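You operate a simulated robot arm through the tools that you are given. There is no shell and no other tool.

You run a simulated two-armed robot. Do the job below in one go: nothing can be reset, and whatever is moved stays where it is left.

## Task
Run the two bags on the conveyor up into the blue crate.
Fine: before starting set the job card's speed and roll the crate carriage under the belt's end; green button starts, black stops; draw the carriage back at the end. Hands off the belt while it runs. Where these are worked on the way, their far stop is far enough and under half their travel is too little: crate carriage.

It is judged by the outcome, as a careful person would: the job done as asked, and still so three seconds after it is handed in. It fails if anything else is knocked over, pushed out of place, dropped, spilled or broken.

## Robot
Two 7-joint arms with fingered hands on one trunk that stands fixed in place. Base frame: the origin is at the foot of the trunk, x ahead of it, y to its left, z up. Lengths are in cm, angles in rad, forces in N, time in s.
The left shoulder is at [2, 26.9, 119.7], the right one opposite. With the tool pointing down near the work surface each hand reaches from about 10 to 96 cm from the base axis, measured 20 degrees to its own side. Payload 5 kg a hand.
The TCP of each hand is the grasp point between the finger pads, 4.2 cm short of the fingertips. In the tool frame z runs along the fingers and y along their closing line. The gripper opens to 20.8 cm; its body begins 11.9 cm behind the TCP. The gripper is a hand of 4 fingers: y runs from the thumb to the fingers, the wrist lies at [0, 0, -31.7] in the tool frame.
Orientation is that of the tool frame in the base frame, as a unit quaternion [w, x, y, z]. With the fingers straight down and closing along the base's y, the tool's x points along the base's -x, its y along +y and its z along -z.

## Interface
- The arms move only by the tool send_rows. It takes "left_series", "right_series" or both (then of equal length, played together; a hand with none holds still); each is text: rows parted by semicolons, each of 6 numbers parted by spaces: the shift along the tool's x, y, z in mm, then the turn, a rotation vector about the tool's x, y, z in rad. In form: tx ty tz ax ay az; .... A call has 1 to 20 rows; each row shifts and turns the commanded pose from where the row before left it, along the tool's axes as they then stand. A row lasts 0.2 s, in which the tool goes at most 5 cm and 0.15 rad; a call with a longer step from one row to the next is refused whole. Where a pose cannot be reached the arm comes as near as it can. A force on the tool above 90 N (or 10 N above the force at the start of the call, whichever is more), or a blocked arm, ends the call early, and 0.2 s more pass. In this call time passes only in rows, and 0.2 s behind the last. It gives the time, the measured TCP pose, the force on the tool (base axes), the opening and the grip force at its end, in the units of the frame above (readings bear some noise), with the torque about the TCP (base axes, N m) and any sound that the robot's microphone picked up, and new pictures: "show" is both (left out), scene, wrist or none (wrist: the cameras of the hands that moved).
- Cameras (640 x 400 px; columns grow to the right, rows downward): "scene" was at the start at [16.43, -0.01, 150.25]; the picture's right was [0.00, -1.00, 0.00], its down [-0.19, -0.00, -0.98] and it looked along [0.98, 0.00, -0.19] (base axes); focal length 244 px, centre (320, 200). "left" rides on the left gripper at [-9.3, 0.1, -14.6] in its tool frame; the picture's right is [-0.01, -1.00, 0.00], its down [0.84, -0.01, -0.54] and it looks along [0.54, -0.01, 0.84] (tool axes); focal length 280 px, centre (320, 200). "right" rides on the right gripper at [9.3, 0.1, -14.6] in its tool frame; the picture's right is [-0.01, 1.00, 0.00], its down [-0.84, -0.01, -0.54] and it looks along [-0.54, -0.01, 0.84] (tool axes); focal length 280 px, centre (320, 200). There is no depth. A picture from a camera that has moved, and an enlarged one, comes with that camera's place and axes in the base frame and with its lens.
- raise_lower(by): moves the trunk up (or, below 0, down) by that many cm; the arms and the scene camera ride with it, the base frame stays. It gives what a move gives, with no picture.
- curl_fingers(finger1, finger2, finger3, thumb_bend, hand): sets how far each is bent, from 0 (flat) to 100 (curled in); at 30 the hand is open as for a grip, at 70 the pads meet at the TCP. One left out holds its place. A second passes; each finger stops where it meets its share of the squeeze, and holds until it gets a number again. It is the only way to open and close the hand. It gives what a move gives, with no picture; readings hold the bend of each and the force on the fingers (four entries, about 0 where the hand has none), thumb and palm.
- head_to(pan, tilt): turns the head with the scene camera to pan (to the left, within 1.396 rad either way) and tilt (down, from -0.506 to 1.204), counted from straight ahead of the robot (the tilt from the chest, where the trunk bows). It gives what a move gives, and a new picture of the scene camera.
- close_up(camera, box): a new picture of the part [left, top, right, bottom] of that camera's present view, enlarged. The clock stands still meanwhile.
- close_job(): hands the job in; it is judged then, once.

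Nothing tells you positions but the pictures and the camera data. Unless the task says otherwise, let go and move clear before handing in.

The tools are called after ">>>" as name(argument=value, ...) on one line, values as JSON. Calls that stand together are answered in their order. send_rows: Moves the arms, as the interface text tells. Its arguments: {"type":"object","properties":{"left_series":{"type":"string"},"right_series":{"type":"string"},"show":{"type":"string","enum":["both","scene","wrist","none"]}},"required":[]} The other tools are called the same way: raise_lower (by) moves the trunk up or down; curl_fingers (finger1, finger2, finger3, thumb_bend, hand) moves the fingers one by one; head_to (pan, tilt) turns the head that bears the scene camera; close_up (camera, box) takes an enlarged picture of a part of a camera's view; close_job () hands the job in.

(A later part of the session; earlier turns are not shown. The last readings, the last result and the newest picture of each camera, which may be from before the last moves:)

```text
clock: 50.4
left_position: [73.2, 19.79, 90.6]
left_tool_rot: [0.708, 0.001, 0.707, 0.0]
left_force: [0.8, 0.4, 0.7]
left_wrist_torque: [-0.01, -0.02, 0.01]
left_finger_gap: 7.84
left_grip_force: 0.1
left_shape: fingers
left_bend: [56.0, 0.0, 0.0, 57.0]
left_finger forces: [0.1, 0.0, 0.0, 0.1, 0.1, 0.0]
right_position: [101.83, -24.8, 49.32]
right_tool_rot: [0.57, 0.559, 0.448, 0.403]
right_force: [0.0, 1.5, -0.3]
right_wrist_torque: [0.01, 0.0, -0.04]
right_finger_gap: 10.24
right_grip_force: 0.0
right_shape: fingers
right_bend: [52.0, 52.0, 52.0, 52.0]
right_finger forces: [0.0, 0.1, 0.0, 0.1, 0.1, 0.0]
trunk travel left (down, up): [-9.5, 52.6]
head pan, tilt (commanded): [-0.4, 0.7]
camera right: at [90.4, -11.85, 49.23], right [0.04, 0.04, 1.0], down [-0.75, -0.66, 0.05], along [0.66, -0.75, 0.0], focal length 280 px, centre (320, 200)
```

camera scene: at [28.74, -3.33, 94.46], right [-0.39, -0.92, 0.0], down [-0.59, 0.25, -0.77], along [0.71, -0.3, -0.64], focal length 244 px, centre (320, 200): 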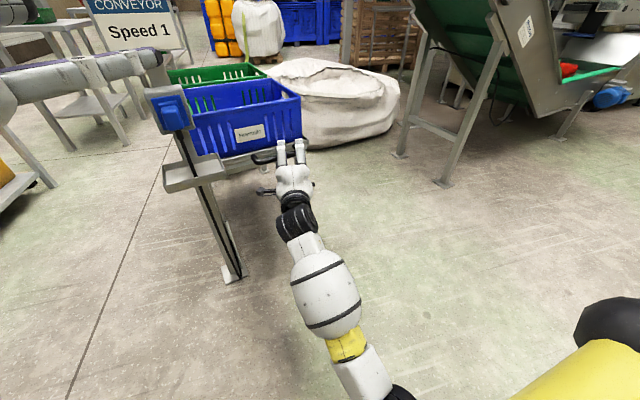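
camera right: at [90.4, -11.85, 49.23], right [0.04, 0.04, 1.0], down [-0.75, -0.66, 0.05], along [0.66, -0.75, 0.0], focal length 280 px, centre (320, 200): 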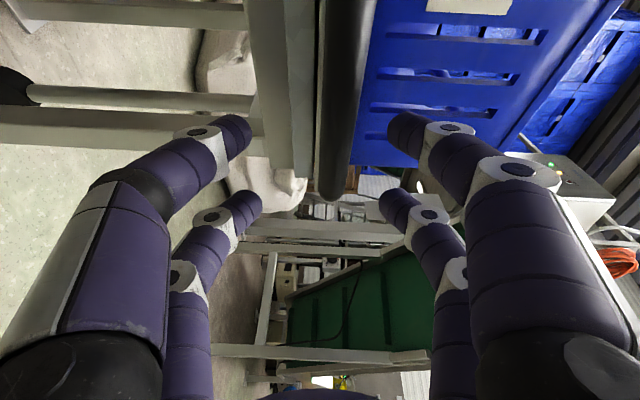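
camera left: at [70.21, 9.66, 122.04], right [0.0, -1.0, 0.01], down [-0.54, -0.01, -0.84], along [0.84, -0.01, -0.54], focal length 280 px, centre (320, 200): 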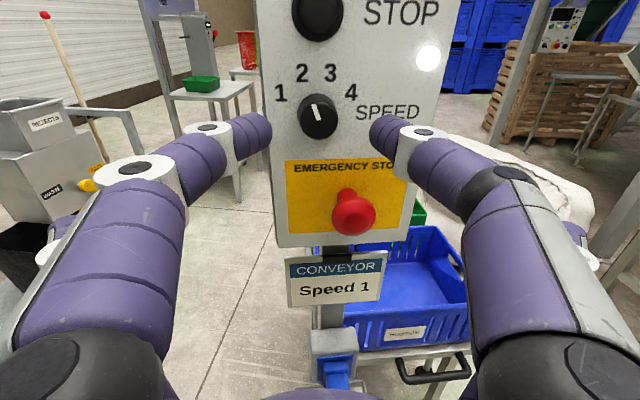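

The limit appears to be the right arm reaching inward across the body. Turning the hand to point straight ahead puts the wrist further right, so I'll yaw it left while re‑centring on the bar.

>>> send_rows(right_series="0 0 -5 0 0.14 0.03; 0 2 0 0 0.14 0.03; 14 4 2 0 0 0; 14 4 2 0 0 0; 14 3 2 0 0 0", show="none")

>>> close_up(camera="right", box=[180, 0, 480, 240])

>>> close_up(camera="scene", box=[220, 100, 360, 250])

```text
clock: 51.6
left_position: [72.98, 19.68, 90.66]
left_tool_rot: [0.708, 0.002, 0.707, 0.0]
left_force: [0.2, -0.5, 0.5]
left_wrist_torque: [0.02, 0.01, 0.04]
left_finger_gap: 7.82
left_grip_force: 0.1
left_shape: fingers
left_bend: [56.0, 0.0, 0.0, 57.0]
left_finger forces: [0.1, 0.0, 0.0, 0.0, 0.0, 0.1]
right_position: [102.09, -19.13, 51.84]
right_tool_rot: [0.481, 0.514, 0.497, 0.507]
right_force: [0.6, -0.3, -0.2]
right_wrist_torque: [0.02, -0.03, 0.07]
right_finger_gap: 10.19
right_grip_force: 0.0
right_shape: fingers
right_bend: [52.0, 52.0, 52.0, 52.0]
right_finger forces: [0.1, 0.1, 0.0, 0.0, 0.1, 0.0]
trunk travel left (down, up): [-9.5, 52.6]
head pan, tilt (commanded): [-0.4, 0.7]
```

```text
1.67 times, centred on (330, 120) of right
camera zoom: at [87.37, -9.97, 52.71], right [0.03, -0.06, 1.0], down [-0.53, -0.85, -0.03], along [0.85, -0.53, -0.05], focal length 467 px, centre (303, 333)
```

zoom: 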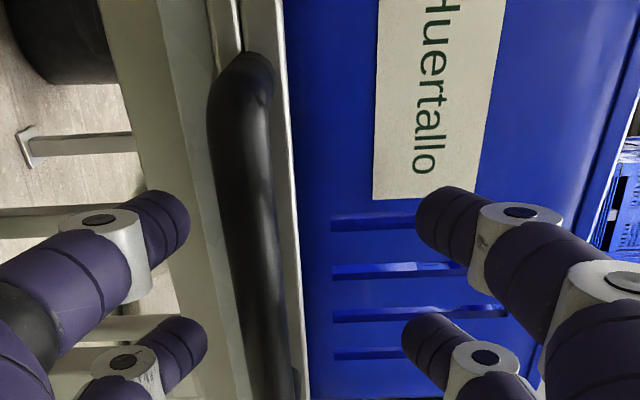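

```text
2.67 times, centred on (290, 175) of scene
camera zoom: at [28.74, -3.36, 94.46], right [-0.39, -0.92, 0.0], down [-0.59, 0.25, -0.76], along [0.7, -0.3, -0.64], focal length 651 px, centre (400, 267)
```

zoom: 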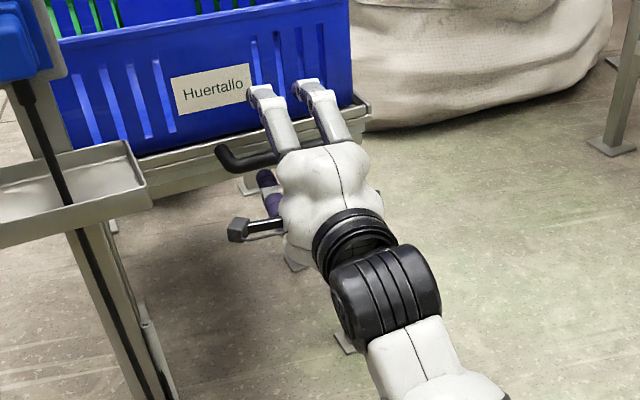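

Now the hand points straight ahead at (102.1, −19.1, 51.8) with the bar about 2 cm below centre. I lower 18 mm, go in 12 mm and close on the bar.

>>> send_rows(right_series="0 -9 6 0 0 0; 0 -9 6 0 0 0", show="none")

>>> close_up(camera="right", box=[180, 0, 480, 240])

```text
clock: 52.2
left_position: [72.99, 19.74, 90.64]
left_tool_rot: [0.708, 0.001, 0.707, 0.0]
left_force: [-0.5, 0.5, -0.9]
left_wrist_torque: [0.03, 0.01, 0.02]
left_finger_gap: 7.85
left_grip_force: 0.1
left_shape: fingers
left_bend: [56.0, 0.0, 0.0, 57.0]
left_finger forces: [0.0, 0.0, 0.0, 0.0, 0.1, 0.0]
right_position: [103.27, -19.04, 50.03]
right_tool_rot: [0.481, 0.514, 0.498, 0.506]
right_force: [0.2, 0.1, 0.6]
right_wrist_torque: [-0.01, 0.03, 0.02]
right_finger_gap: 10.21
right_grip_force: 0.0
right_shape: fingers
right_bend: [52.0, 52.0, 52.0, 52.0]
right_finger forces: [0.0, 0.0, 0.0, 0.0, 0.0, 0.0]
trunk travel left (down, up): [-9.5, 52.6]
head pan, tilt (commanded): [-0.4, 0.7]
```

```text
1.67 times, centred on (330, 120) of right
camera zoom: at [88.48, -9.85, 50.78], right [0.03, -0.06, 1.0], down [-0.53, -0.85, -0.03], along [0.85, -0.53, -0.05], focal length 467 px, centre (303, 333)
```

zoom: 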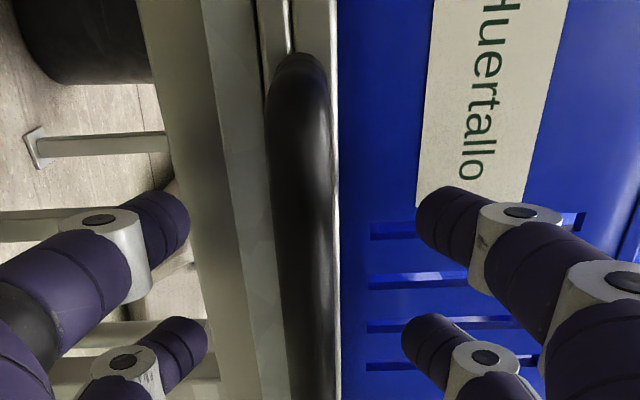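

The bar is centred between the finger pairs. Closing the hand on it.

>>> curl_fingers(hand="right", finger1=74, finger2=74, finger3=74, thumb_bend=74)

>>> close_up(camera="right", box=[180, 0, 480, 240])

>>> close_up(camera="scene", box=[220, 100, 360, 250])

```text
clock: 53.2
left_position: [73.1, 19.83, 90.64]
left_tool_rot: [0.708, 0.002, 0.707, 0.0]
left_force: [-0.3, -0.7, -0.1]
left_wrist_torque: [-0.02, 0.02, -0.02]
left_finger_gap: 7.84
left_grip_force: 0.0
left_shape: fingers
left_bend: [56.0, 0.0, 0.0, 57.0]
left_finger forces: [0.1, 0.0, 0.0, 0.0, 0.0, 0.0]
right_position: [103.3, -18.95, 50.03]
right_tool_rot: [0.48, 0.514, 0.499, 0.506]
right_force: [18.5, -0.1, -0.7]
right_wrist_torque: [-0.17, -0.02, 0.2]
right_finger_gap: 0.58
right_grip_force: 13.3
right_shape: fingers
right_bend: [72.0, 69.0, 72.0, 72.0]
right_finger forces: [0.0, 8.1, 7.6, 0.0, 11.2, 0.0]
trunk travel left (down, up): [-9.5, 52.6]
head pan, tilt (commanded): [-0.4, 0.7]
```

```text
1.67 times, centred on (330, 120) of right
camera zoom: at [88.49, -9.83, 50.78], right [0.03, -0.06, 1.0], down [-0.53, -0.85, -0.03], along [0.85, -0.53, -0.05], focal length 467 px, centre (303, 333)
```

zoom: 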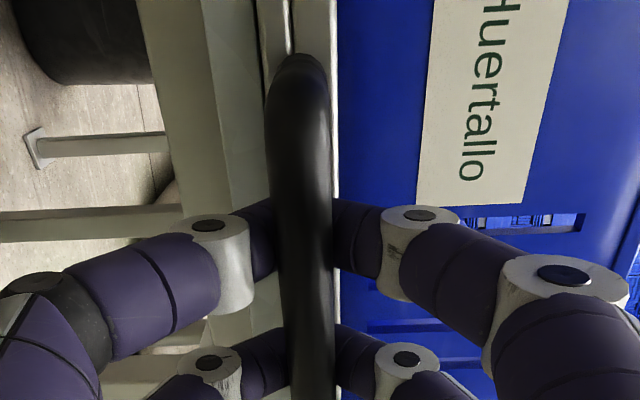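

```text
2.67 times, centred on (290, 175) of scene
camera zoom: at [28.78, -3.33, 94.44], right [-0.39, -0.92, 0.0], down [-0.59, 0.25, -0.76], along [0.7, -0.3, -0.64], focal length 651 px, centre (400, 267)
```

zoom: 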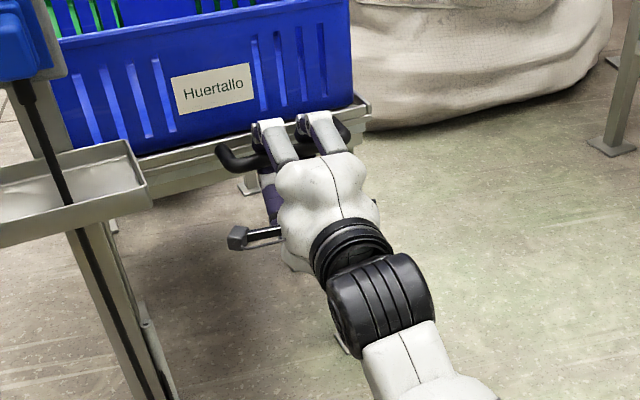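

The bar is firmly hooked. I'll start drawing it along −y gently and see whether the carriage rolls.

>>> send_rows(right_series="0 0 3 0 0 0; -10 0.4 0 0 0 0; -15 0.6 0 0 0 0; -20 0.9 0 0 0 0; -20 0.9 0 0 0 0", show="scene")

```text
clock: 54.4
left_position: [73.14, 19.74, 90.5]
left_tool_rot: [0.707, 0.002, 0.707, -0.001]
left_force: [-0.7, 0.5, -0.2]
left_wrist_torque: [-0.02, -0.01, -0.01]
left_finger_gap: 7.83
left_grip_force: 0.0
left_shape: fingers
left_bend: [56.0, 0.0, 0.0, 57.0]
left_finger forces: [0.0, 0.0, 0.0, 0.1, 0.1, 0.1]
right_position: [103.69, -25.56, 49.88]
right_tool_rot: [0.481, 0.515, 0.498, 0.505]
right_force: [38.1, 2.1, -2.1]
right_wrist_torque: [-0.06, 0.18, 0.5]
right_finger_gap: 0.63
right_grip_force: 20.3
right_shape: fingers
right_bend: [72.0, 69.0, 72.0, 72.0]
right_finger forces: [9.5, 13.4, 7.9, 0.0, 9.7, 0.0]
trunk travel left (down, up): [-9.5, 52.6]
head pan, tilt (commanded): [-0.4, 0.7]
camera scene: at [28.81, -3.33, 94.43], right [-0.39, -0.92, 0.0], down [-0.59, 0.25, -0.76], along [0.7, -0.3, -0.64], focal length 244 px, centre (320, 200)
```

scene: 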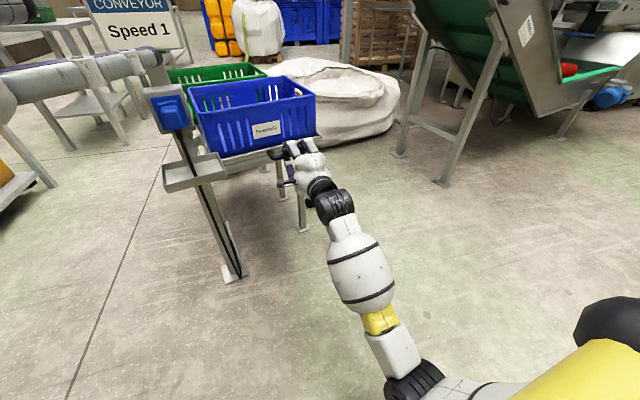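

The carriage is rolling right with the crate, and the green crate stays behind. The +x pull on the hand grows, so the rail runs slightly away (about +x as it goes −y); I'll follow that slope.

>>> send_rows(right_series="-20 0.9 3.5 0 0 0; -20 0.9 3.5 0 0 0; -20 0.9 2.5 0 0 0; -20 0.9 2.5 0 0 0; -20 0.9 2 0 0 0", show="none")

```text
clock: 55.6
left_position: [72.95, 19.66, 90.63]
left_tool_rot: [0.707, 0.001, 0.707, 0.0]
left_force: [0.1, 0.3, 0.1]
left_wrist_torque: [0.0, 0.0, -0.04]
left_finger_gap: 7.82
left_grip_force: 0.0
left_shape: fingers
left_bend: [56.0, 0.0, 0.0, 57.0]
left_finger forces: [0.0, 0.0, 0.0, 0.1, 0.0, 0.1]
right_position: [105.28, -35.58, 50.08]
right_tool_rot: [0.482, 0.514, 0.497, 0.507]
right_force: [6.3, -2.4, -0.8]
right_wrist_torque: [0.01, 0.01, 0.07]
right_finger_gap: 0.57
right_grip_force: 2.9
right_shape: fingers
right_bend: [72.0, 71.0, 73.0, 72.0]
right_finger forces: [0.0, 0.0, 6.4, 0.1, 0.0, 0.1]
trunk travel left (down, up): [-9.5, 52.6]
head pan, tilt (commanded): [-0.4, 0.7]
```

>>> close_up(camera="right", box=[180, 0, 480, 240])

>>> close_up(camera="scene", box=[160, 40, 400, 250])

```text
1.67 times, centred on (330, 120) of right
camera zoom: at [90.53, -26.43, 50.8], right [0.03, -0.06, 1.0], down [-0.53, -0.85, -0.03], along [0.85, -0.53, -0.05], focal length 467 px, centre (303, 333)
```

zoom: 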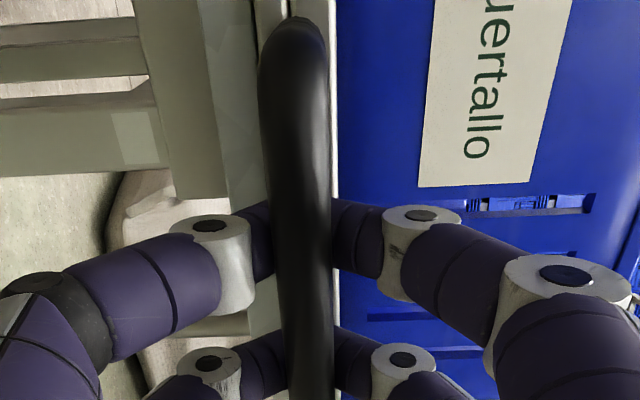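

```text
1.90 times, centred on (280, 145) of scene
camera zoom: at [28.75, -3.35, 94.46], right [-0.39, -0.92, 0.0], down [-0.59, 0.25, -0.76], along [0.7, -0.3, -0.64], focal length 465 px, centre (396, 305)
```

zoom: 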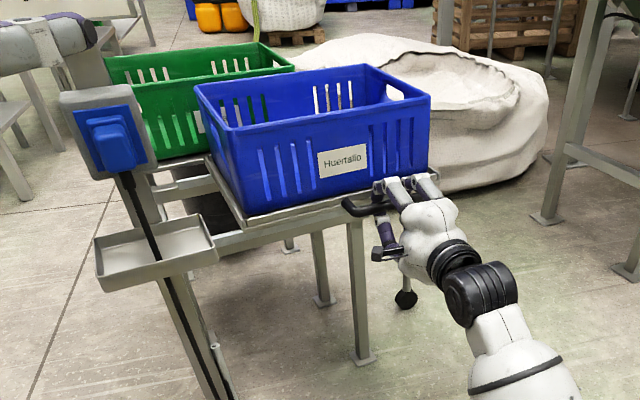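

The carriage slides freely on its fixed table. I continue, gently turning the hand to the right as it goes to keep the arm in reach.

>>> send_rows(right_series="-20 0.9 1.8 0 -0.012 0; -20 0.9 2.0 0 -0.012 0; -20 0.9 2.3 0 -0.012 0; -20 0.9 2.5 0 -0.012 0; -20 0.9 2.8 0 -0.012 0; -20 0.9 3.0 0 -0.012 0; -20 0.9 3.2 0 -0.012 0; -20 0.9 3.5 0 -0.012 0; -20 0.9 3.7 0 -0.012 0; -20 0.9 4.0 0 -0.012 0", show="scene")

```text
clock: 57.8
left_position: [73.15, 19.56, 90.66]
left_tool_rot: [0.707, 0.0, 0.707, 0.0]
left_force: [0.6, -0.3, -0.5]
left_wrist_torque: [-0.01, 0.01, -0.03]
left_finger_gap: 7.85
left_grip_force: 0.0
left_shape: fingers
left_bend: [56.0, 0.0, 0.0, 57.0]
left_finger forces: [0.1, 0.1, 0.1, 0.1, 0.1, 0.0]
right_position: [106.95, -55.73, 49.88]
right_tool_rot: [0.51, 0.544, 0.469, 0.474]
right_force: [28.9, 2.6, -1.2]
right_wrist_torque: [0.03, 0.1, 1.01]
right_finger_gap: 0.49
right_grip_force: 11.7
right_shape: fingers
right_bend: [72.0, 69.0, 71.0, 72.0]
right_finger forces: [0.0, 15.8, 7.7, 0.1, 0.0, 0.1]
trunk travel left (down, up): [-9.5, 52.6]
head pan, tilt (commanded): [-0.4, 0.7]
camera scene: at [28.79, -3.34, 94.44], right [-0.39, -0.92, 0.0], down [-0.59, 0.25, -0.76], along [0.7, -0.3, -0.64], focal length 244 px, centre (320, 200)
```

scene: 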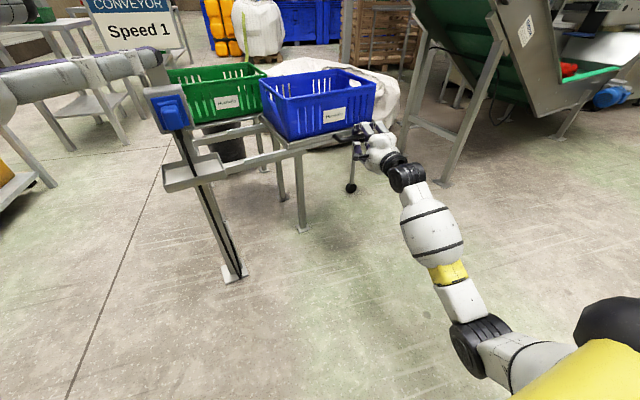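

Sliding well; the rail slope is about 0.12, so I correct for it. Continuing toward the far stop.

>>> send_rows(right_series="-19.6 0.9 6.5 0 -0.012 0; -19.6 0.9 6.5 0 -0.012 0; -19.6 0.9 6.5 0 -0.012 0; -19.6 0.9 5.6 0 -0.012 0; -19.6 0.9 5.8 0 -0.012 0; -19.6 0.9 6.0 0 -0.012 0", show="scene")

```text
clock: 59.2
left_position: [72.96, 19.69, 90.56]
left_tool_rot: [0.708, 0.001, 0.707, 0.0]
left_force: [0.1, 0.1, -0.2]
left_wrist_torque: [0.01, 0.01, 0.01]
left_finger_gap: 7.82
left_grip_force: 0.0
left_shape: fingers
left_bend: [56.0, 0.0, 0.0, 57.0]
left_finger forces: [0.0, 0.0, 0.0, 0.0, 0.0, 0.0]
right_position: [108.99, -68.11, 50.1]
right_tool_rot: [0.527, 0.561, 0.449, 0.454]
right_force: [-4.0, -2.9, 0.3]
right_wrist_torque: [-0.13, -0.01, 0.37]
right_finger_gap: 0.53
right_grip_force: 6.7
right_shape: fingers
right_bend: [72.0, 71.0, 73.0, 73.0]
right_finger forces: [0.1, 6.4, 6.1, 0.0, 0.0, 0.1]
trunk travel left (down, up): [-9.5, 52.6]
head pan, tilt (commanded): [-0.4, 0.7]
camera scene: at [28.73, -3.36, 94.46], right [-0.39, -0.92, 0.0], down [-0.59, 0.25, -0.77], along [0.7, -0.3, -0.64], focal length 244 px, centre (320, 200)
```

scene: 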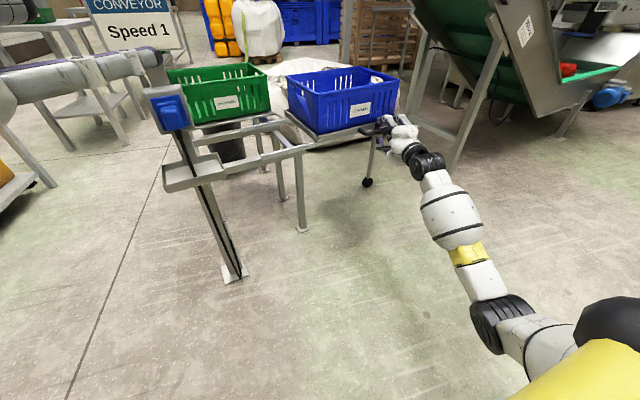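

Still sliding freely at y≈−68 (about 49 cm of travel). Continuing.

>>> send_rows(right_series="-19.2 0.9 6.0 0 -0.012 0; -19.2 0.9 6.2 0 -0.012 0; -19.2 0.9 6.4 0 -0.012 0; -19.2 0.9 6.6 0 -0.012 0; -19.2 0.9 6.8 0 -0.012 0", show="both")

```text
clock: 60.4
left_position: [72.9, 19.65, 90.69]
left_tool_rot: [0.707, 0.001, 0.707, -0.001]
left_force: [0.0, 0.2, -0.8]
left_wrist_torque: [0.0, 0.01, -0.01]
left_finger_gap: 7.83
left_grip_force: 0.0
left_shape: fingers
left_bend: [56.0, 0.0, 0.0, 57.0]
left_finger forces: [0.0, 0.1, 0.0, 0.0, 0.0, 0.1]
right_position: [110.09, -78.08, 49.94]
right_tool_rot: [0.541, 0.575, 0.432, 0.436]
right_force: [-36.5, -5.5, -5.3]
right_wrist_torque: [-0.17, 0.42, 1.71]
right_finger_gap: 0.49
right_grip_force: 42.4
right_shape: fingers
right_bend: [74.0, 71.0, 72.0, 74.0]
right_finger forces: [23.3, 7.7, 7.4, 0.1, 46.8, 0.1]
trunk travel left (down, up): [-9.5, 52.6]
head pan, tilt (commanded): [-0.4, 0.7]
camera scene: at [28.7, -3.4, 94.46], right [-0.39, -0.92, 0.0], down [-0.59, 0.25, -0.77], along [0.7, -0.3, -0.64], focal length 244 px, centre (320, 200)
camera right: at [98.14, -65.55, 50.83], right [0.02, -0.05, 1.0], down [-0.73, -0.68, -0.02], along [0.68, -0.73, -0.06], focal length 280 px, centre (320, 200)
```

scene: 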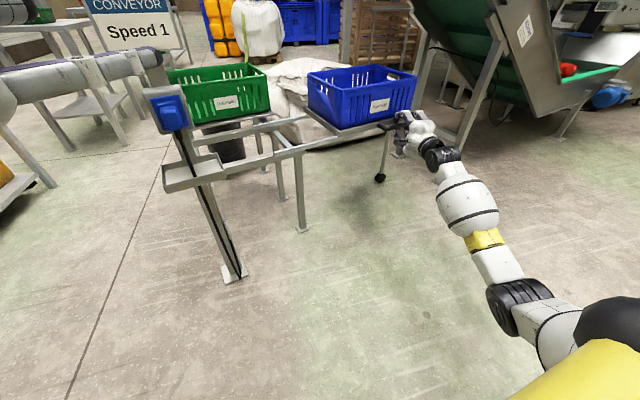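
right: 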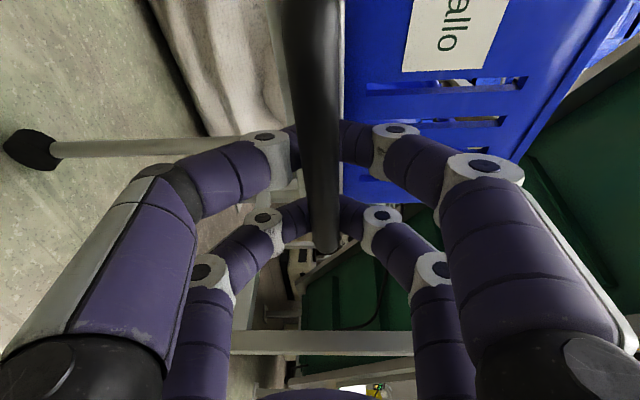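

About 59 cm of travel now; the hand is pressing forward a bit (−36 N), so I ease it back 5 mm and look at the crate against the belt's end.

>>> send_rows(right_series="0 0 -5 0 0 0", show="none")

>>> head_to(pan=-0.6, tilt=0.3)

>>> close_up(camera="scene", box=[160, 40, 420, 280])

```text
clock: 60.8
left_position: [73.02, 19.73, 90.68]
left_tool_rot: [0.707, 0.001, 0.707, 0.0]
left_force: [-0.5, -0.5, 0.9]
left_wrist_torque: [-0.01, 0.01, -0.01]
left_finger_gap: 7.82
left_grip_force: 0.0
left_shape: fingers
left_bend: [56.0, 0.0, 0.0, 57.0]
left_finger forces: [0.1, 0.0, 0.0, 0.0, 0.1, 0.0]
right_position: [109.97, -77.52, 50.03]
right_tool_rot: [0.539, 0.574, 0.433, 0.438]
right_force: [-18.8, -2.0, -4.2]
right_wrist_torque: [-0.19, 0.35, 1.43]
right_finger_gap: 0.46
right_grip_force: 26.8
right_shape: fingers
right_bend: [74.0, 71.0, 72.0, 74.0]
right_finger forces: [0.0, 8.4, 8.0, 0.1, 37.3, 0.0]
trunk travel left (down, up): [-9.5, 52.6]
head pan, tilt (commanded): [-0.4, 0.7]
```

```text
clock: 61.7
left_position: [73.02, 19.77, 90.7]
left_tool_rot: [0.707, 0.001, 0.707, -0.001]
left_force: [0.1, 0.4, -0.5]
left_wrist_torque: [-0.01, -0.02, -0.01]
left_finger_gap: 7.8
left_grip_force: 0.1
left_shape: fingers
left_bend: [56.0, 0.0, 0.0, 57.0]
left_finger forces: [0.1, 0.0, 0.0, 0.1, 0.1, 0.1]
right_position: [109.98, -77.51, 50.13]
right_tool_rot: [0.54, 0.573, 0.434, 0.438]
right_force: [-9.1, 1.8, -4.2]
right_wrist_torque: [-0.11, 0.31, 1.44]
right_finger_gap: 0.47
right_grip_force: 25.0
right_shape: fingers
right_bend: [74.0, 71.0, 72.0, 74.0]
right_finger forces: [0.0, 9.5, 8.5, 0.1, 31.7, 0.0]
trunk travel left (down, up): [-9.5, 52.6]
head pan, tilt (commanded): [-0.6, 0.3]
camera scene: at [28.63, -5.29, 98.06], right [-0.56, -0.83, 0.0], down [-0.24, 0.17, -0.96], along [0.79, -0.54, -0.3], focal length 244 px, centre (320, 200)
```

scene: 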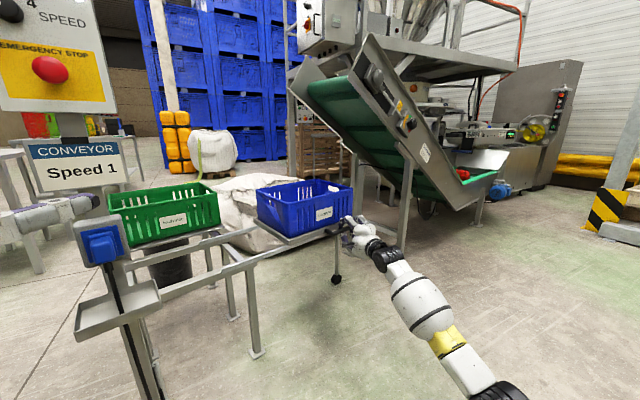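

```text
1.67 times, centred on (290, 160) of scene
camera zoom: at [28.63, -5.29, 98.06], right [-0.56, -0.83, 0.0], down [-0.24, 0.17, -0.96], along [0.79, -0.54, -0.3], focal length 407 px, centre (370, 267)
```

zoom: 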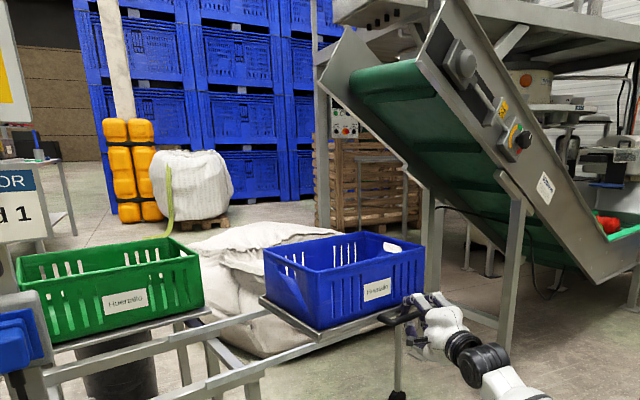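

Crate currently spans y≈−45 to −80 with the belt's end at about (130, −72, 116), so it is nearly under it; no stop felt yet. I'll go on in small steps until the far stop.

>>> send_rows(right_series="-9.5 0.4 3.2 0 0 0; -9.5 0.4 3.2 0 0 0; -9.5 0.4 3.2 0 0 0; -9.5 0.4 3.2 0 0 0; -9.5 0.4 3.2 0 0 0", show="scene")

```text
clock: 62.9
left_position: [72.88, 19.95, 90.64]
left_tool_rot: [0.707, 0.001, 0.707, -0.001]
left_force: [-0.8, -0.1, 0.0]
left_wrist_torque: [0.02, 0.02, 0.02]
left_finger_gap: 7.83
left_grip_force: 0.0
left_shape: fingers
left_bend: [56.0, 0.0, 0.0, 57.0]
left_finger forces: [0.0, 0.1, 0.0, 0.0, 0.0, 0.0]
right_position: [110.54, -82.1, 50.08]
right_tool_rot: [0.539, 0.572, 0.434, 0.44]
right_force: [-49.2, 49.6, 1.2]
right_wrist_torque: [-0.67, -0.23, 2.48]
right_finger_gap: 0.44
right_grip_force: 44.9
right_shape: fingers
right_bend: [74.0, 71.0, 72.0, 74.0]
right_finger forces: [0.0, 33.2, 10.4, 0.0, 47.6, 0.0]
trunk travel left (down, up): [-9.5, 52.6]
head pan, tilt (commanded): [-0.6, 0.3]
camera scene: at [28.52, -5.17, 98.12], right [-0.56, -0.83, 0.0], down [-0.24, 0.17, -0.96], along [0.79, -0.54, -0.29], focal length 244 px, centre (320, 200)
```

scene: 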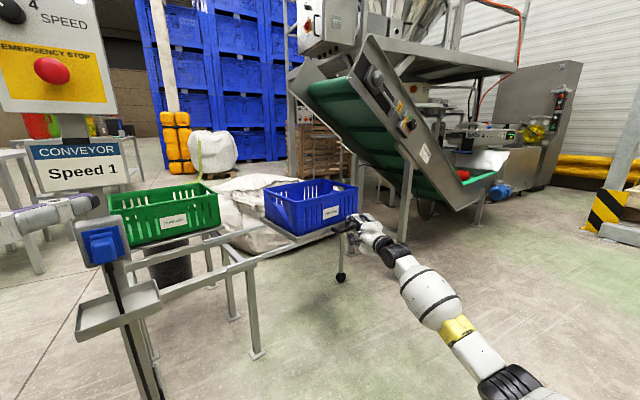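

A 50 N resistance appeared in +y: likely the far stop (about 63 cm of travel). I relieve the forward pressure and test a little further.

>>> send_rows(right_series="0 0 -8 0 0 0; -5 0 0 0 0 0; -5 0 0 0 0 0", show="none")

>>> close_up(camera="right", box=[0, 0, 640, 400])

>>> close_up(camera="scene", box=[200, 40, 440, 300])

```text
clock: 63.7
left_position: [73.12, 19.51, 90.58]
left_tool_rot: [0.707, 0.002, 0.707, -0.001]
left_force: [1.1, -0.7, -1.0]
left_wrist_torque: [0.01, -0.02, 0.07]
left_finger_gap: 7.84
left_grip_force: 0.0
left_shape: fingers
left_bend: [56.0, 0.0, 0.0, 57.0]
left_finger forces: [0.0, 0.0, 0.0, 0.0, 0.0, 0.0]
right_position: [108.89, -84.48, 49.98]
right_tool_rot: [0.541, 0.576, 0.433, 0.434]
right_force: [17.1, 0.2, 1.8]
right_wrist_torque: [-0.21, -0.08, -0.26]
right_finger_gap: 0.68
right_grip_force: 17.7
right_shape: fingers
right_bend: [72.0, 65.0, 71.0, 72.0]
right_finger forces: [9.3, 10.0, 5.2, 0.1, 11.3, 0.0]
trunk travel left (down, up): [-9.5, 52.6]
head pan, tilt (commanded): [-0.6, 0.3]
```

```text
1.00 times, centred on (320, 200) of right (not enlarged: the box is as wide or as high as the picture)
camera zoom: at [97.06, -71.69, 50.8], right [0.02, -0.05, 1.0], down [-0.73, -0.68, -0.02], along [0.68, -0.73, -0.06], focal length 280 px, centre (320, 200)
```

zoom: 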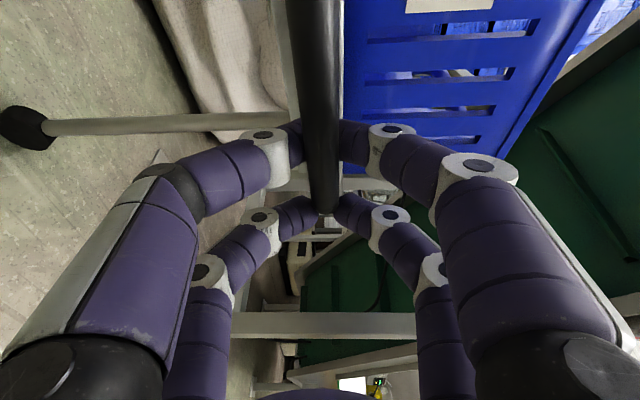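

```text
1.54 times, centred on (320, 170) of scene
camera zoom: at [28.64, -5.4, 98.04], right [-0.57, -0.82, 0.0], down [-0.24, 0.17, -0.96], along [0.79, -0.54, -0.3], focal length 376 px, centre (320, 246)
```

zoom: 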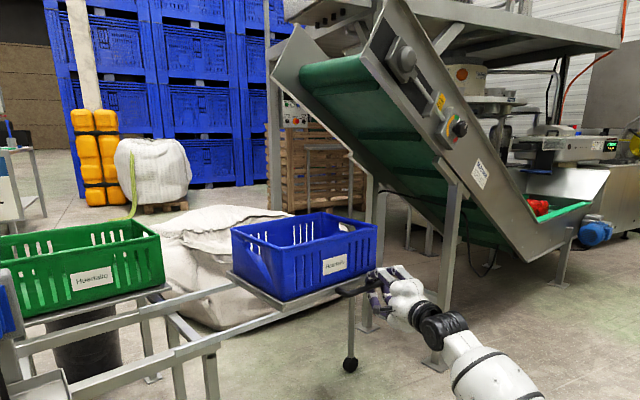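

The crate did not move in that last push—the hand slid along the bar instead. I'll push once more until the fingers bear on the handle's end to confirm it is the stop.

>>> send_rows(right_series="-8 0 2.8 0 0 0; -8 0 2.8 0 0 0; -8 0 2.8 0 0 0", show="none")

>>> close_up(camera="right", box=[0, 0, 640, 400])

>>> close_up(camera="scene", box=[200, 40, 440, 300])

```text
clock: 64.5
left_position: [73.1, 19.8, 90.67]
left_tool_rot: [0.708, 0.001, 0.707, 0.0]
left_force: [-0.4, -0.4, -0.3]
left_wrist_torque: [0.0, -0.02, -0.01]
left_finger_gap: 7.84
left_grip_force: 0.1
left_shape: fingers
left_bend: [56.0, 0.0, 0.0, 57.0]
left_finger forces: [0.0, 0.0, 0.0, 0.0, 0.0, 0.0]
right_position: [109.38, -86.15, 49.89]
right_tool_rot: [0.54, 0.574, 0.435, 0.437]
right_force: [0.3, 0.0, 0.2]
right_wrist_torque: [0.02, -0.02, -0.03]
right_finger_gap: 0.54
right_grip_force: 0.1
right_shape: fingers
right_bend: [72.0, 71.0, 72.0, 72.0]
right_finger forces: [0.0, 0.0, 0.1, 0.1, 0.1, 0.1]
trunk travel left (down, up): [-9.5, 52.6]
head pan, tilt (commanded): [-0.6, 0.3]
```

```text
1.00 times, centred on (320, 200) of right (not enlarged: the box is as wide or as high as the picture)
camera zoom: at [97.45, -73.59, 50.67], right [0.02, -0.06, 1.0], down [-0.73, -0.69, -0.02], along [0.69, -0.73, -0.06], focal length 280 px, centre (320, 200)
```

zoom: 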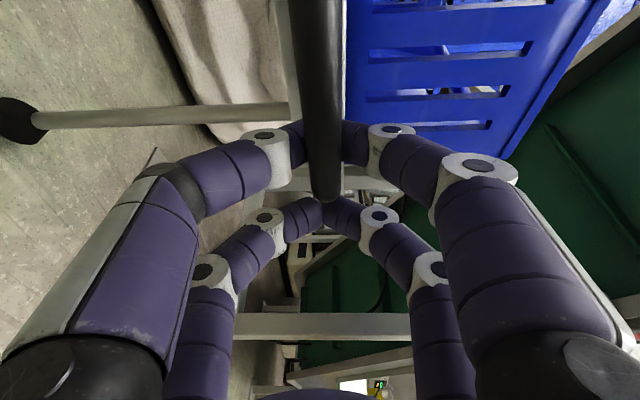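

```text
1.54 times, centred on (320, 170) of scene
camera zoom: at [28.62, -5.31, 98.07], right [-0.57, -0.82, 0.0], down [-0.24, 0.17, -0.96], along [0.79, -0.54, -0.3], focal length 376 px, centre (320, 246)
```

zoom: 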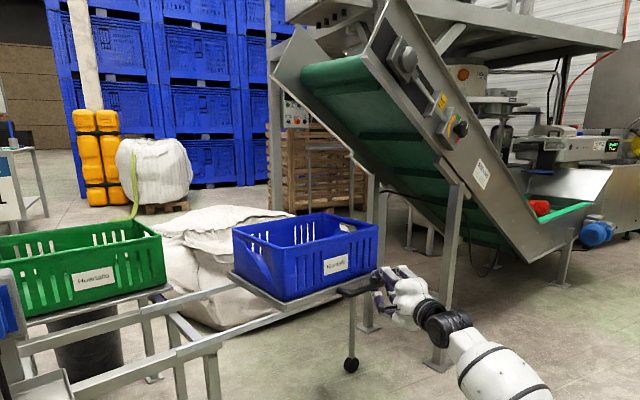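

The forces vanished because the hand slid toward the handle's right end. I'll open, re‑centre on the bar and re‑grip.

>>> curl_fingers(hand="right", finger1=52, finger2=52, finger3=52, thumb_bend=52)

>>> send_rows(right_series="24 0 -9 0 0 0; 24 0 -9 0 0 0", show="none")

>>> close_up(camera="right", box=[180, 0, 480, 240])

>>> close_up(camera="scene", box=[280, 160, 420, 280])

```text
clock: 65.5
left_position: [72.97, 19.82, 90.67]
left_tool_rot: [0.708, 0.001, 0.707, 0.0]
left_force: [0.3, 0.0, 0.4]
left_wrist_torque: [-0.03, -0.02, 0.0]
left_finger_gap: 7.85
left_grip_force: 0.0
left_shape: fingers
left_bend: [56.0, 0.0, 0.0, 57.0]
left_finger forces: [0.1, 0.0, 0.1, 0.1, 0.0, 0.0]
right_position: [109.39, -86.05, 49.88]
right_tool_rot: [0.54, 0.574, 0.434, 0.437]
right_force: [-0.2, 0.4, -0.2]
right_wrist_torque: [0.02, 0.01, 0.05]
right_finger_gap: 10.17
right_grip_force: 0.0
right_shape: fingers
right_bend: [52.0, 52.0, 52.0, 52.0]
right_finger forces: [0.0, 0.0, 0.0, 0.0, 0.0, 0.1]
trunk travel left (down, up): [-9.5, 52.6]
head pan, tilt (commanded): [-0.6, 0.3]
```

```text
clock: 66.1
left_position: [73.07, 19.71, 90.59]
left_tool_rot: [0.707, 0.0, 0.707, 0.0]
left_force: [0.9, -0.3, 0.0]
left_wrist_torque: [-0.01, -0.02, -0.02]
left_finger_gap: 7.84
left_grip_force: 0.1
left_shape: fingers
left_bend: [56.0, 0.0, 0.0, 57.0]
left_finger forces: [0.1, 0.1, 0.0, 0.0, 0.1, 0.0]
right_position: [108.82, -81.14, 49.97]
right_tool_rot: [0.54, 0.574, 0.434, 0.437]
right_force: [0.4, -1.0, 0.3]
right_wrist_torque: [-0.03, -0.05, 0.07]
right_finger_gap: 10.16
right_grip_force: 0.1
right_shape: fingers
right_bend: [52.0, 52.0, 52.0, 52.0]
right_finger forces: [0.0, 0.1, 0.1, 0.0, 0.1, 0.1]
trunk travel left (down, up): [-9.5, 52.6]
head pan, tilt (commanded): [-0.6, 0.3]
```

```text
1.67 times, centred on (330, 120) of right
camera zoom: at [96.84, -68.51, 50.93], right [0.02, -0.06, 1.0], down [-0.73, -0.69, -0.02], along [0.69, -0.72, -0.06], focal length 467 px, centre (303, 333)
```

zoom: 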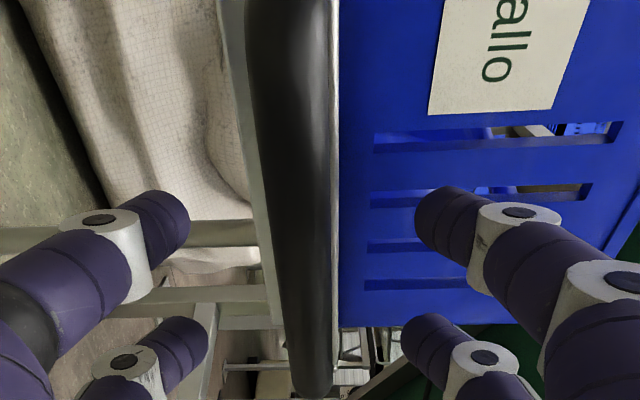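

```text
3.33 times, centred on (350, 220) of scene
camera zoom: at [28.62, -5.33, 98.06], right [-0.57, -0.82, 0.0], down [-0.24, 0.17, -0.96], along [0.79, -0.54, -0.3], focal length 814 px, centre (220, 133)
```

zoom: 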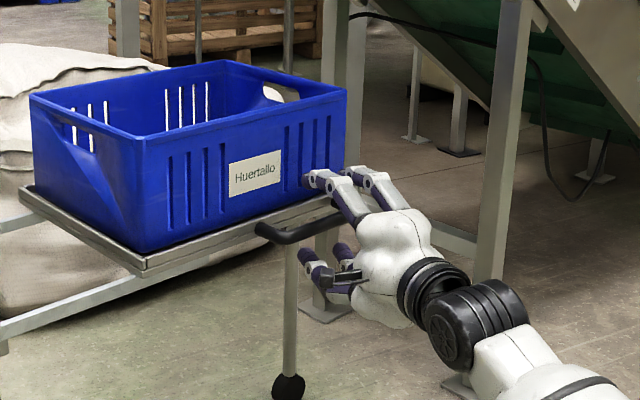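

Re‑centred on the bar. I close again and push gently to confirm the stop.

>>> curl_fingers(hand="right", finger1=76, finger2=76, finger3=76, thumb_bend=76)

>>> send_rows(right_series="-5 0.2 1.8 0 0 0; -5 0.2 1.8 0 0 0; -5 0.2 1.8 0 0 0; -5 0.2 1.8 0 0 0", show="none")

>>> close_up(camera="scene", box=[280, 160, 420, 280])

>>> close_up(camera="right", box=[180, 0, 480, 240])

```text
clock: 67.1
left_position: [72.98, 19.75, 90.57]
left_tool_rot: [0.708, 0.002, 0.707, 0.0]
left_force: [-0.4, -0.6, 0.8]
left_wrist_torque: [0.0, 0.02, -0.02]
left_finger_gap: 7.83
left_grip_force: 0.0
left_shape: fingers
left_bend: [56.0, 0.0, 0.0, 57.0]
left_finger forces: [0.1, 0.0, 0.0, 0.1, 0.1, 0.0]
right_position: [108.83, -80.8, 49.95]
right_tool_rot: [0.54, 0.574, 0.434, 0.437]
right_force: [7.2, -1.2, -1.0]
right_wrist_torque: [-0.22, -0.1, -0.21]
right_finger_gap: 0.51
right_grip_force: 7.9
right_shape: fingers
right_bend: [72.0, 66.0, 69.0, 72.0]
right_finger forces: [0.0, 8.5, 7.4, 0.0, 0.0, 0.1]
trunk travel left (down, up): [-9.5, 52.6]
head pan, tilt (commanded): [-0.6, 0.3]
```

```text
clock: 68.1
left_position: [73.0, 19.84, 90.57]
left_tool_rot: [0.707, 0.001, 0.707, 0.0]
left_force: [0.5, -0.1, 0.4]
left_wrist_torque: [0.03, 0.0, -0.04]
left_finger_gap: 7.85
left_grip_force: 0.0
left_shape: fingers
left_bend: [56.0, 0.0, 0.0, 57.0]
left_finger forces: [0.0, 0.0, 0.1, 0.0, 0.0, 0.1]
right_position: [109.29, -82.76, 49.99]
right_tool_rot: [0.539, 0.572, 0.435, 0.438]
right_force: [0.4, 27.8, -3.5]
right_wrist_torque: [-0.22, -0.02, 0.54]
right_finger_gap: 0.51
right_grip_force: 12.9
right_shape: fingers
right_bend: [72.0, 66.0, 69.0, 72.0]
right_finger forces: [0.0, 13.9, 11.2, 0.1, 0.0, 0.1]
trunk travel left (down, up): [-9.5, 52.6]
head pan, tilt (commanded): [-0.6, 0.3]
```

```text
3.33 times, centred on (350, 220) of scene
camera zoom: at [28.65, -5.21, 98.06], right [-0.56, -0.83, 0.0], down [-0.24, 0.17, -0.96], along [0.79, -0.54, -0.3], focal length 814 px, centre (220, 133)
```

zoom: 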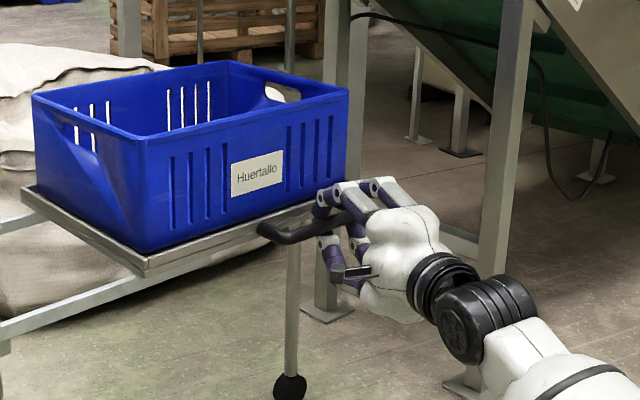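

```text
1.67 times, centred on (330, 120) of right
camera zoom: at [97.25, -70.22, 50.91], right [0.02, -0.06, 1.0], down [-0.72, -0.69, -0.02], along [0.69, -0.72, -0.06], focal length 467 px, centre (303, 333)
```

zoom: 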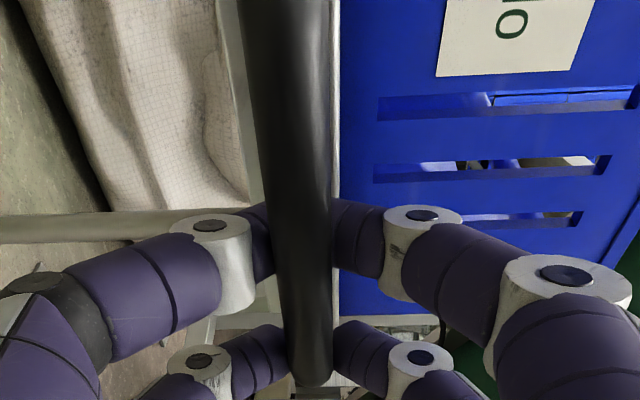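

The crate doesn't budge under 28 N, so the carriage is at its far stop. I release the handle and back the right hand away.

>>> curl_fingers(hand="right", finger1=50, finger2=50, finger3=50, thumb_bend=50)

>>> send_rows(right_series="0 0 -15 0 0 0; 0 0 -35 0 0 0; 0 0 -45 0 0 0; 0 0 -45 0 0 0; 0 0 -45 0 0 0; 0 0 -45 0 0 0", show="both")

```text
clock: 69.1
left_position: [73.06, 19.74, 90.59]
left_tool_rot: [0.708, 0.001, 0.707, 0.0]
left_force: [0.0, 0.4, -0.2]
left_wrist_torque: [-0.01, 0.03, -0.02]
left_finger_gap: 7.84
left_grip_force: 0.1
left_shape: fingers
left_bend: [56.0, 0.0, 0.0, 57.0]
left_finger forces: [0.0, 0.0, 0.0, 0.0, 0.0, 0.0]
right_position: [109.14, -83.22, 50.1]
right_tool_rot: [0.54, 0.574, 0.434, 0.437]
right_force: [-0.3, 0.9, 0.0]
right_wrist_torque: [-0.02, -0.02, 0.04]
right_finger_gap: 11.24
right_grip_force: 0.1
right_shape: fingers
right_bend: [50.0, 50.0, 50.0, 50.0]
right_finger forces: [0.0, 0.0, 0.1, 0.0, 0.0, 0.1]
trunk travel left (down, up): [-9.5, 52.6]
head pan, tilt (commanded): [-0.6, 0.3]
```

```text
clock: 70.5
left_position: [72.87, 19.73, 90.67]
left_tool_rot: [0.707, 0.001, 0.707, 0.0]
left_force: [0.5, -0.2, -0.7]
left_wrist_torque: [-0.02, -0.04, -0.04]
left_finger_gap: 7.81
left_grip_force: 0.2
left_shape: fingers
left_bend: [56.0, 0.0, 0.0, 57.0]
left_finger forces: [0.0, 0.1, 0.1, 0.0, 0.0, 0.1]
right_position: [86.73, -77.37, 50.89]
right_tool_rot: [0.539, 0.574, 0.435, 0.438]
right_force: [0.5, 0.6, -1.5]
right_wrist_torque: [-0.01, -0.01, -0.02]
right_finger_gap: 11.24
right_grip_force: 0.1
right_shape: fingers
right_bend: [50.0, 50.0, 50.0, 50.0]
right_finger forces: [0.0, 0.0, 0.0, 0.0, 0.0, 0.0]
trunk travel left (down, up): [-9.5, 52.6]
head pan, tilt (commanded): [-0.6, 0.3]
camera scene: at [28.66, -5.3, 98.06], right [-0.56, -0.83, 0.0], down [-0.24, 0.17, -0.96], along [0.79, -0.54, -0.3], focal length 244 px, centre (320, 200)
camera right: at [74.76, -64.88, 51.74], right [0.02, -0.05, 1.0], down [-0.73, -0.69, -0.02], along [0.69, -0.72, -0.05], focal length 280 px, centre (320, 200)
```

scene: 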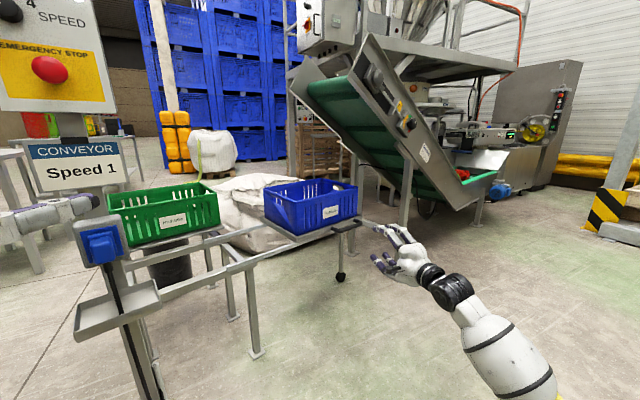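
right: 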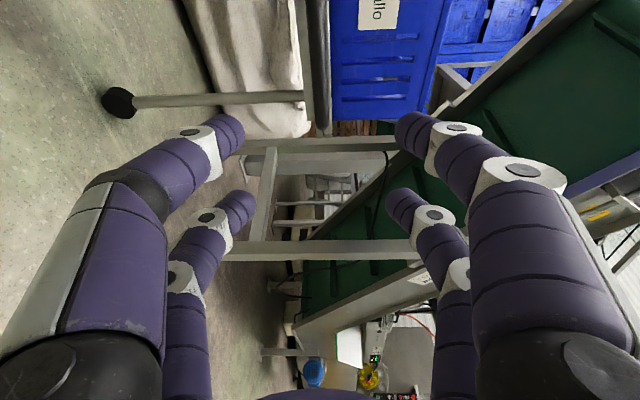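

Everything is in place for running: crate spans about y −50…−88, under the belt's end. I draw the right hand well back from the conveyor and then raise the trunk so the left hand can press START.

>>> send_rows(right_series="43 0 -35 0 0 0; 43 0 -35 0 0 0; 43 0 -35 0 0 0; 43 0 -35 0 0 0; 43 0 -35 0 0 0; 30 0 -10 0 0 0", show="none")

>>> raise_lower(by=30)

>>> head_to(pan=-0.2, tilt=0.2)

```text
refused: row 1 steps farther than a row can; nothing moved
```

```text
clock: 73.5
left_position: [73.02, 19.74, 120.59]
left_tool_rot: [0.708, 0.002, 0.707, 0.0]
left_force: [1.4, -0.6, -0.8]
left_wrist_torque: [0.0, -0.06, 0.03]
left_finger_gap: 7.84
left_grip_force: 0.2
left_shape: fingers
left_bend: [56.0, 0.0, 0.0, 57.0]
left_finger forces: [0.0, 0.0, 0.0, 0.1, 0.1, 0.0]
right_position: [86.74, -77.48, 80.89]
right_tool_rot: [0.54, 0.575, 0.434, 0.436]
right_force: [0.8, -0.5, 0.4]
right_wrist_torque: [-0.02, -0.04, 0.0]
right_finger_gap: 11.24
right_grip_force: 0.0
right_shape: fingers
right_bend: [50.0, 50.0, 50.0, 50.0]
right_finger forces: [0.0, 0.0, 0.0, 0.0, 0.0, 0.0]
trunk travel left (down, up): [-39.5, 22.6]
head pan, tilt (commanded): [-0.6, 0.3]
```

```text
clock: 74.4
left_position: [73.03, 19.7, 120.46]
left_tool_rot: [0.708, 0.001, 0.706, 0.0]
left_force: [1.5, -0.2, 0.2]
left_wrist_torque: [-0.08, 0.0, 0.01]
left_finger_gap: 7.84
left_grip_force: 0.0
left_shape: fingers
left_bend: [56.0, 0.0, 0.0, 57.0]
left_finger forces: [0.1, 0.0, 0.0, 0.0, 0.0, 0.0]
right_position: [86.8, -77.58, 80.99]
right_tool_rot: [0.539, 0.574, 0.434, 0.438]
right_force: [0.1, -0.5, -0.1]
right_wrist_torque: [-0.02, -0.02, -0.02]
right_finger_gap: 11.23
right_grip_force: 0.0
right_shape: fingers
right_bend: [50.0, 50.0, 50.0, 50.0]
right_finger forces: [0.1, 0.0, 0.0, 0.0, 0.1, 0.1]
trunk travel left (down, up): [-39.5, 22.6]
head pan, tilt (commanded): [-0.201, 0.201]
camera scene: at [17.47, -1.9, 132.0], right [-0.2, -0.98, 0.0], down [-0.2, 0.04, -0.98], along [0.96, -0.2, -0.2], focal length 244 px, centre (320, 200)
```

scene: 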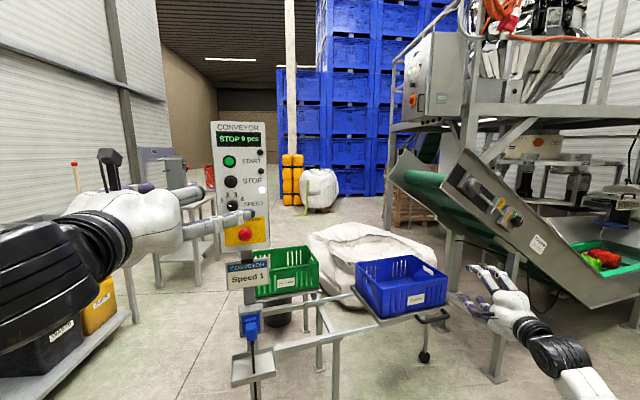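

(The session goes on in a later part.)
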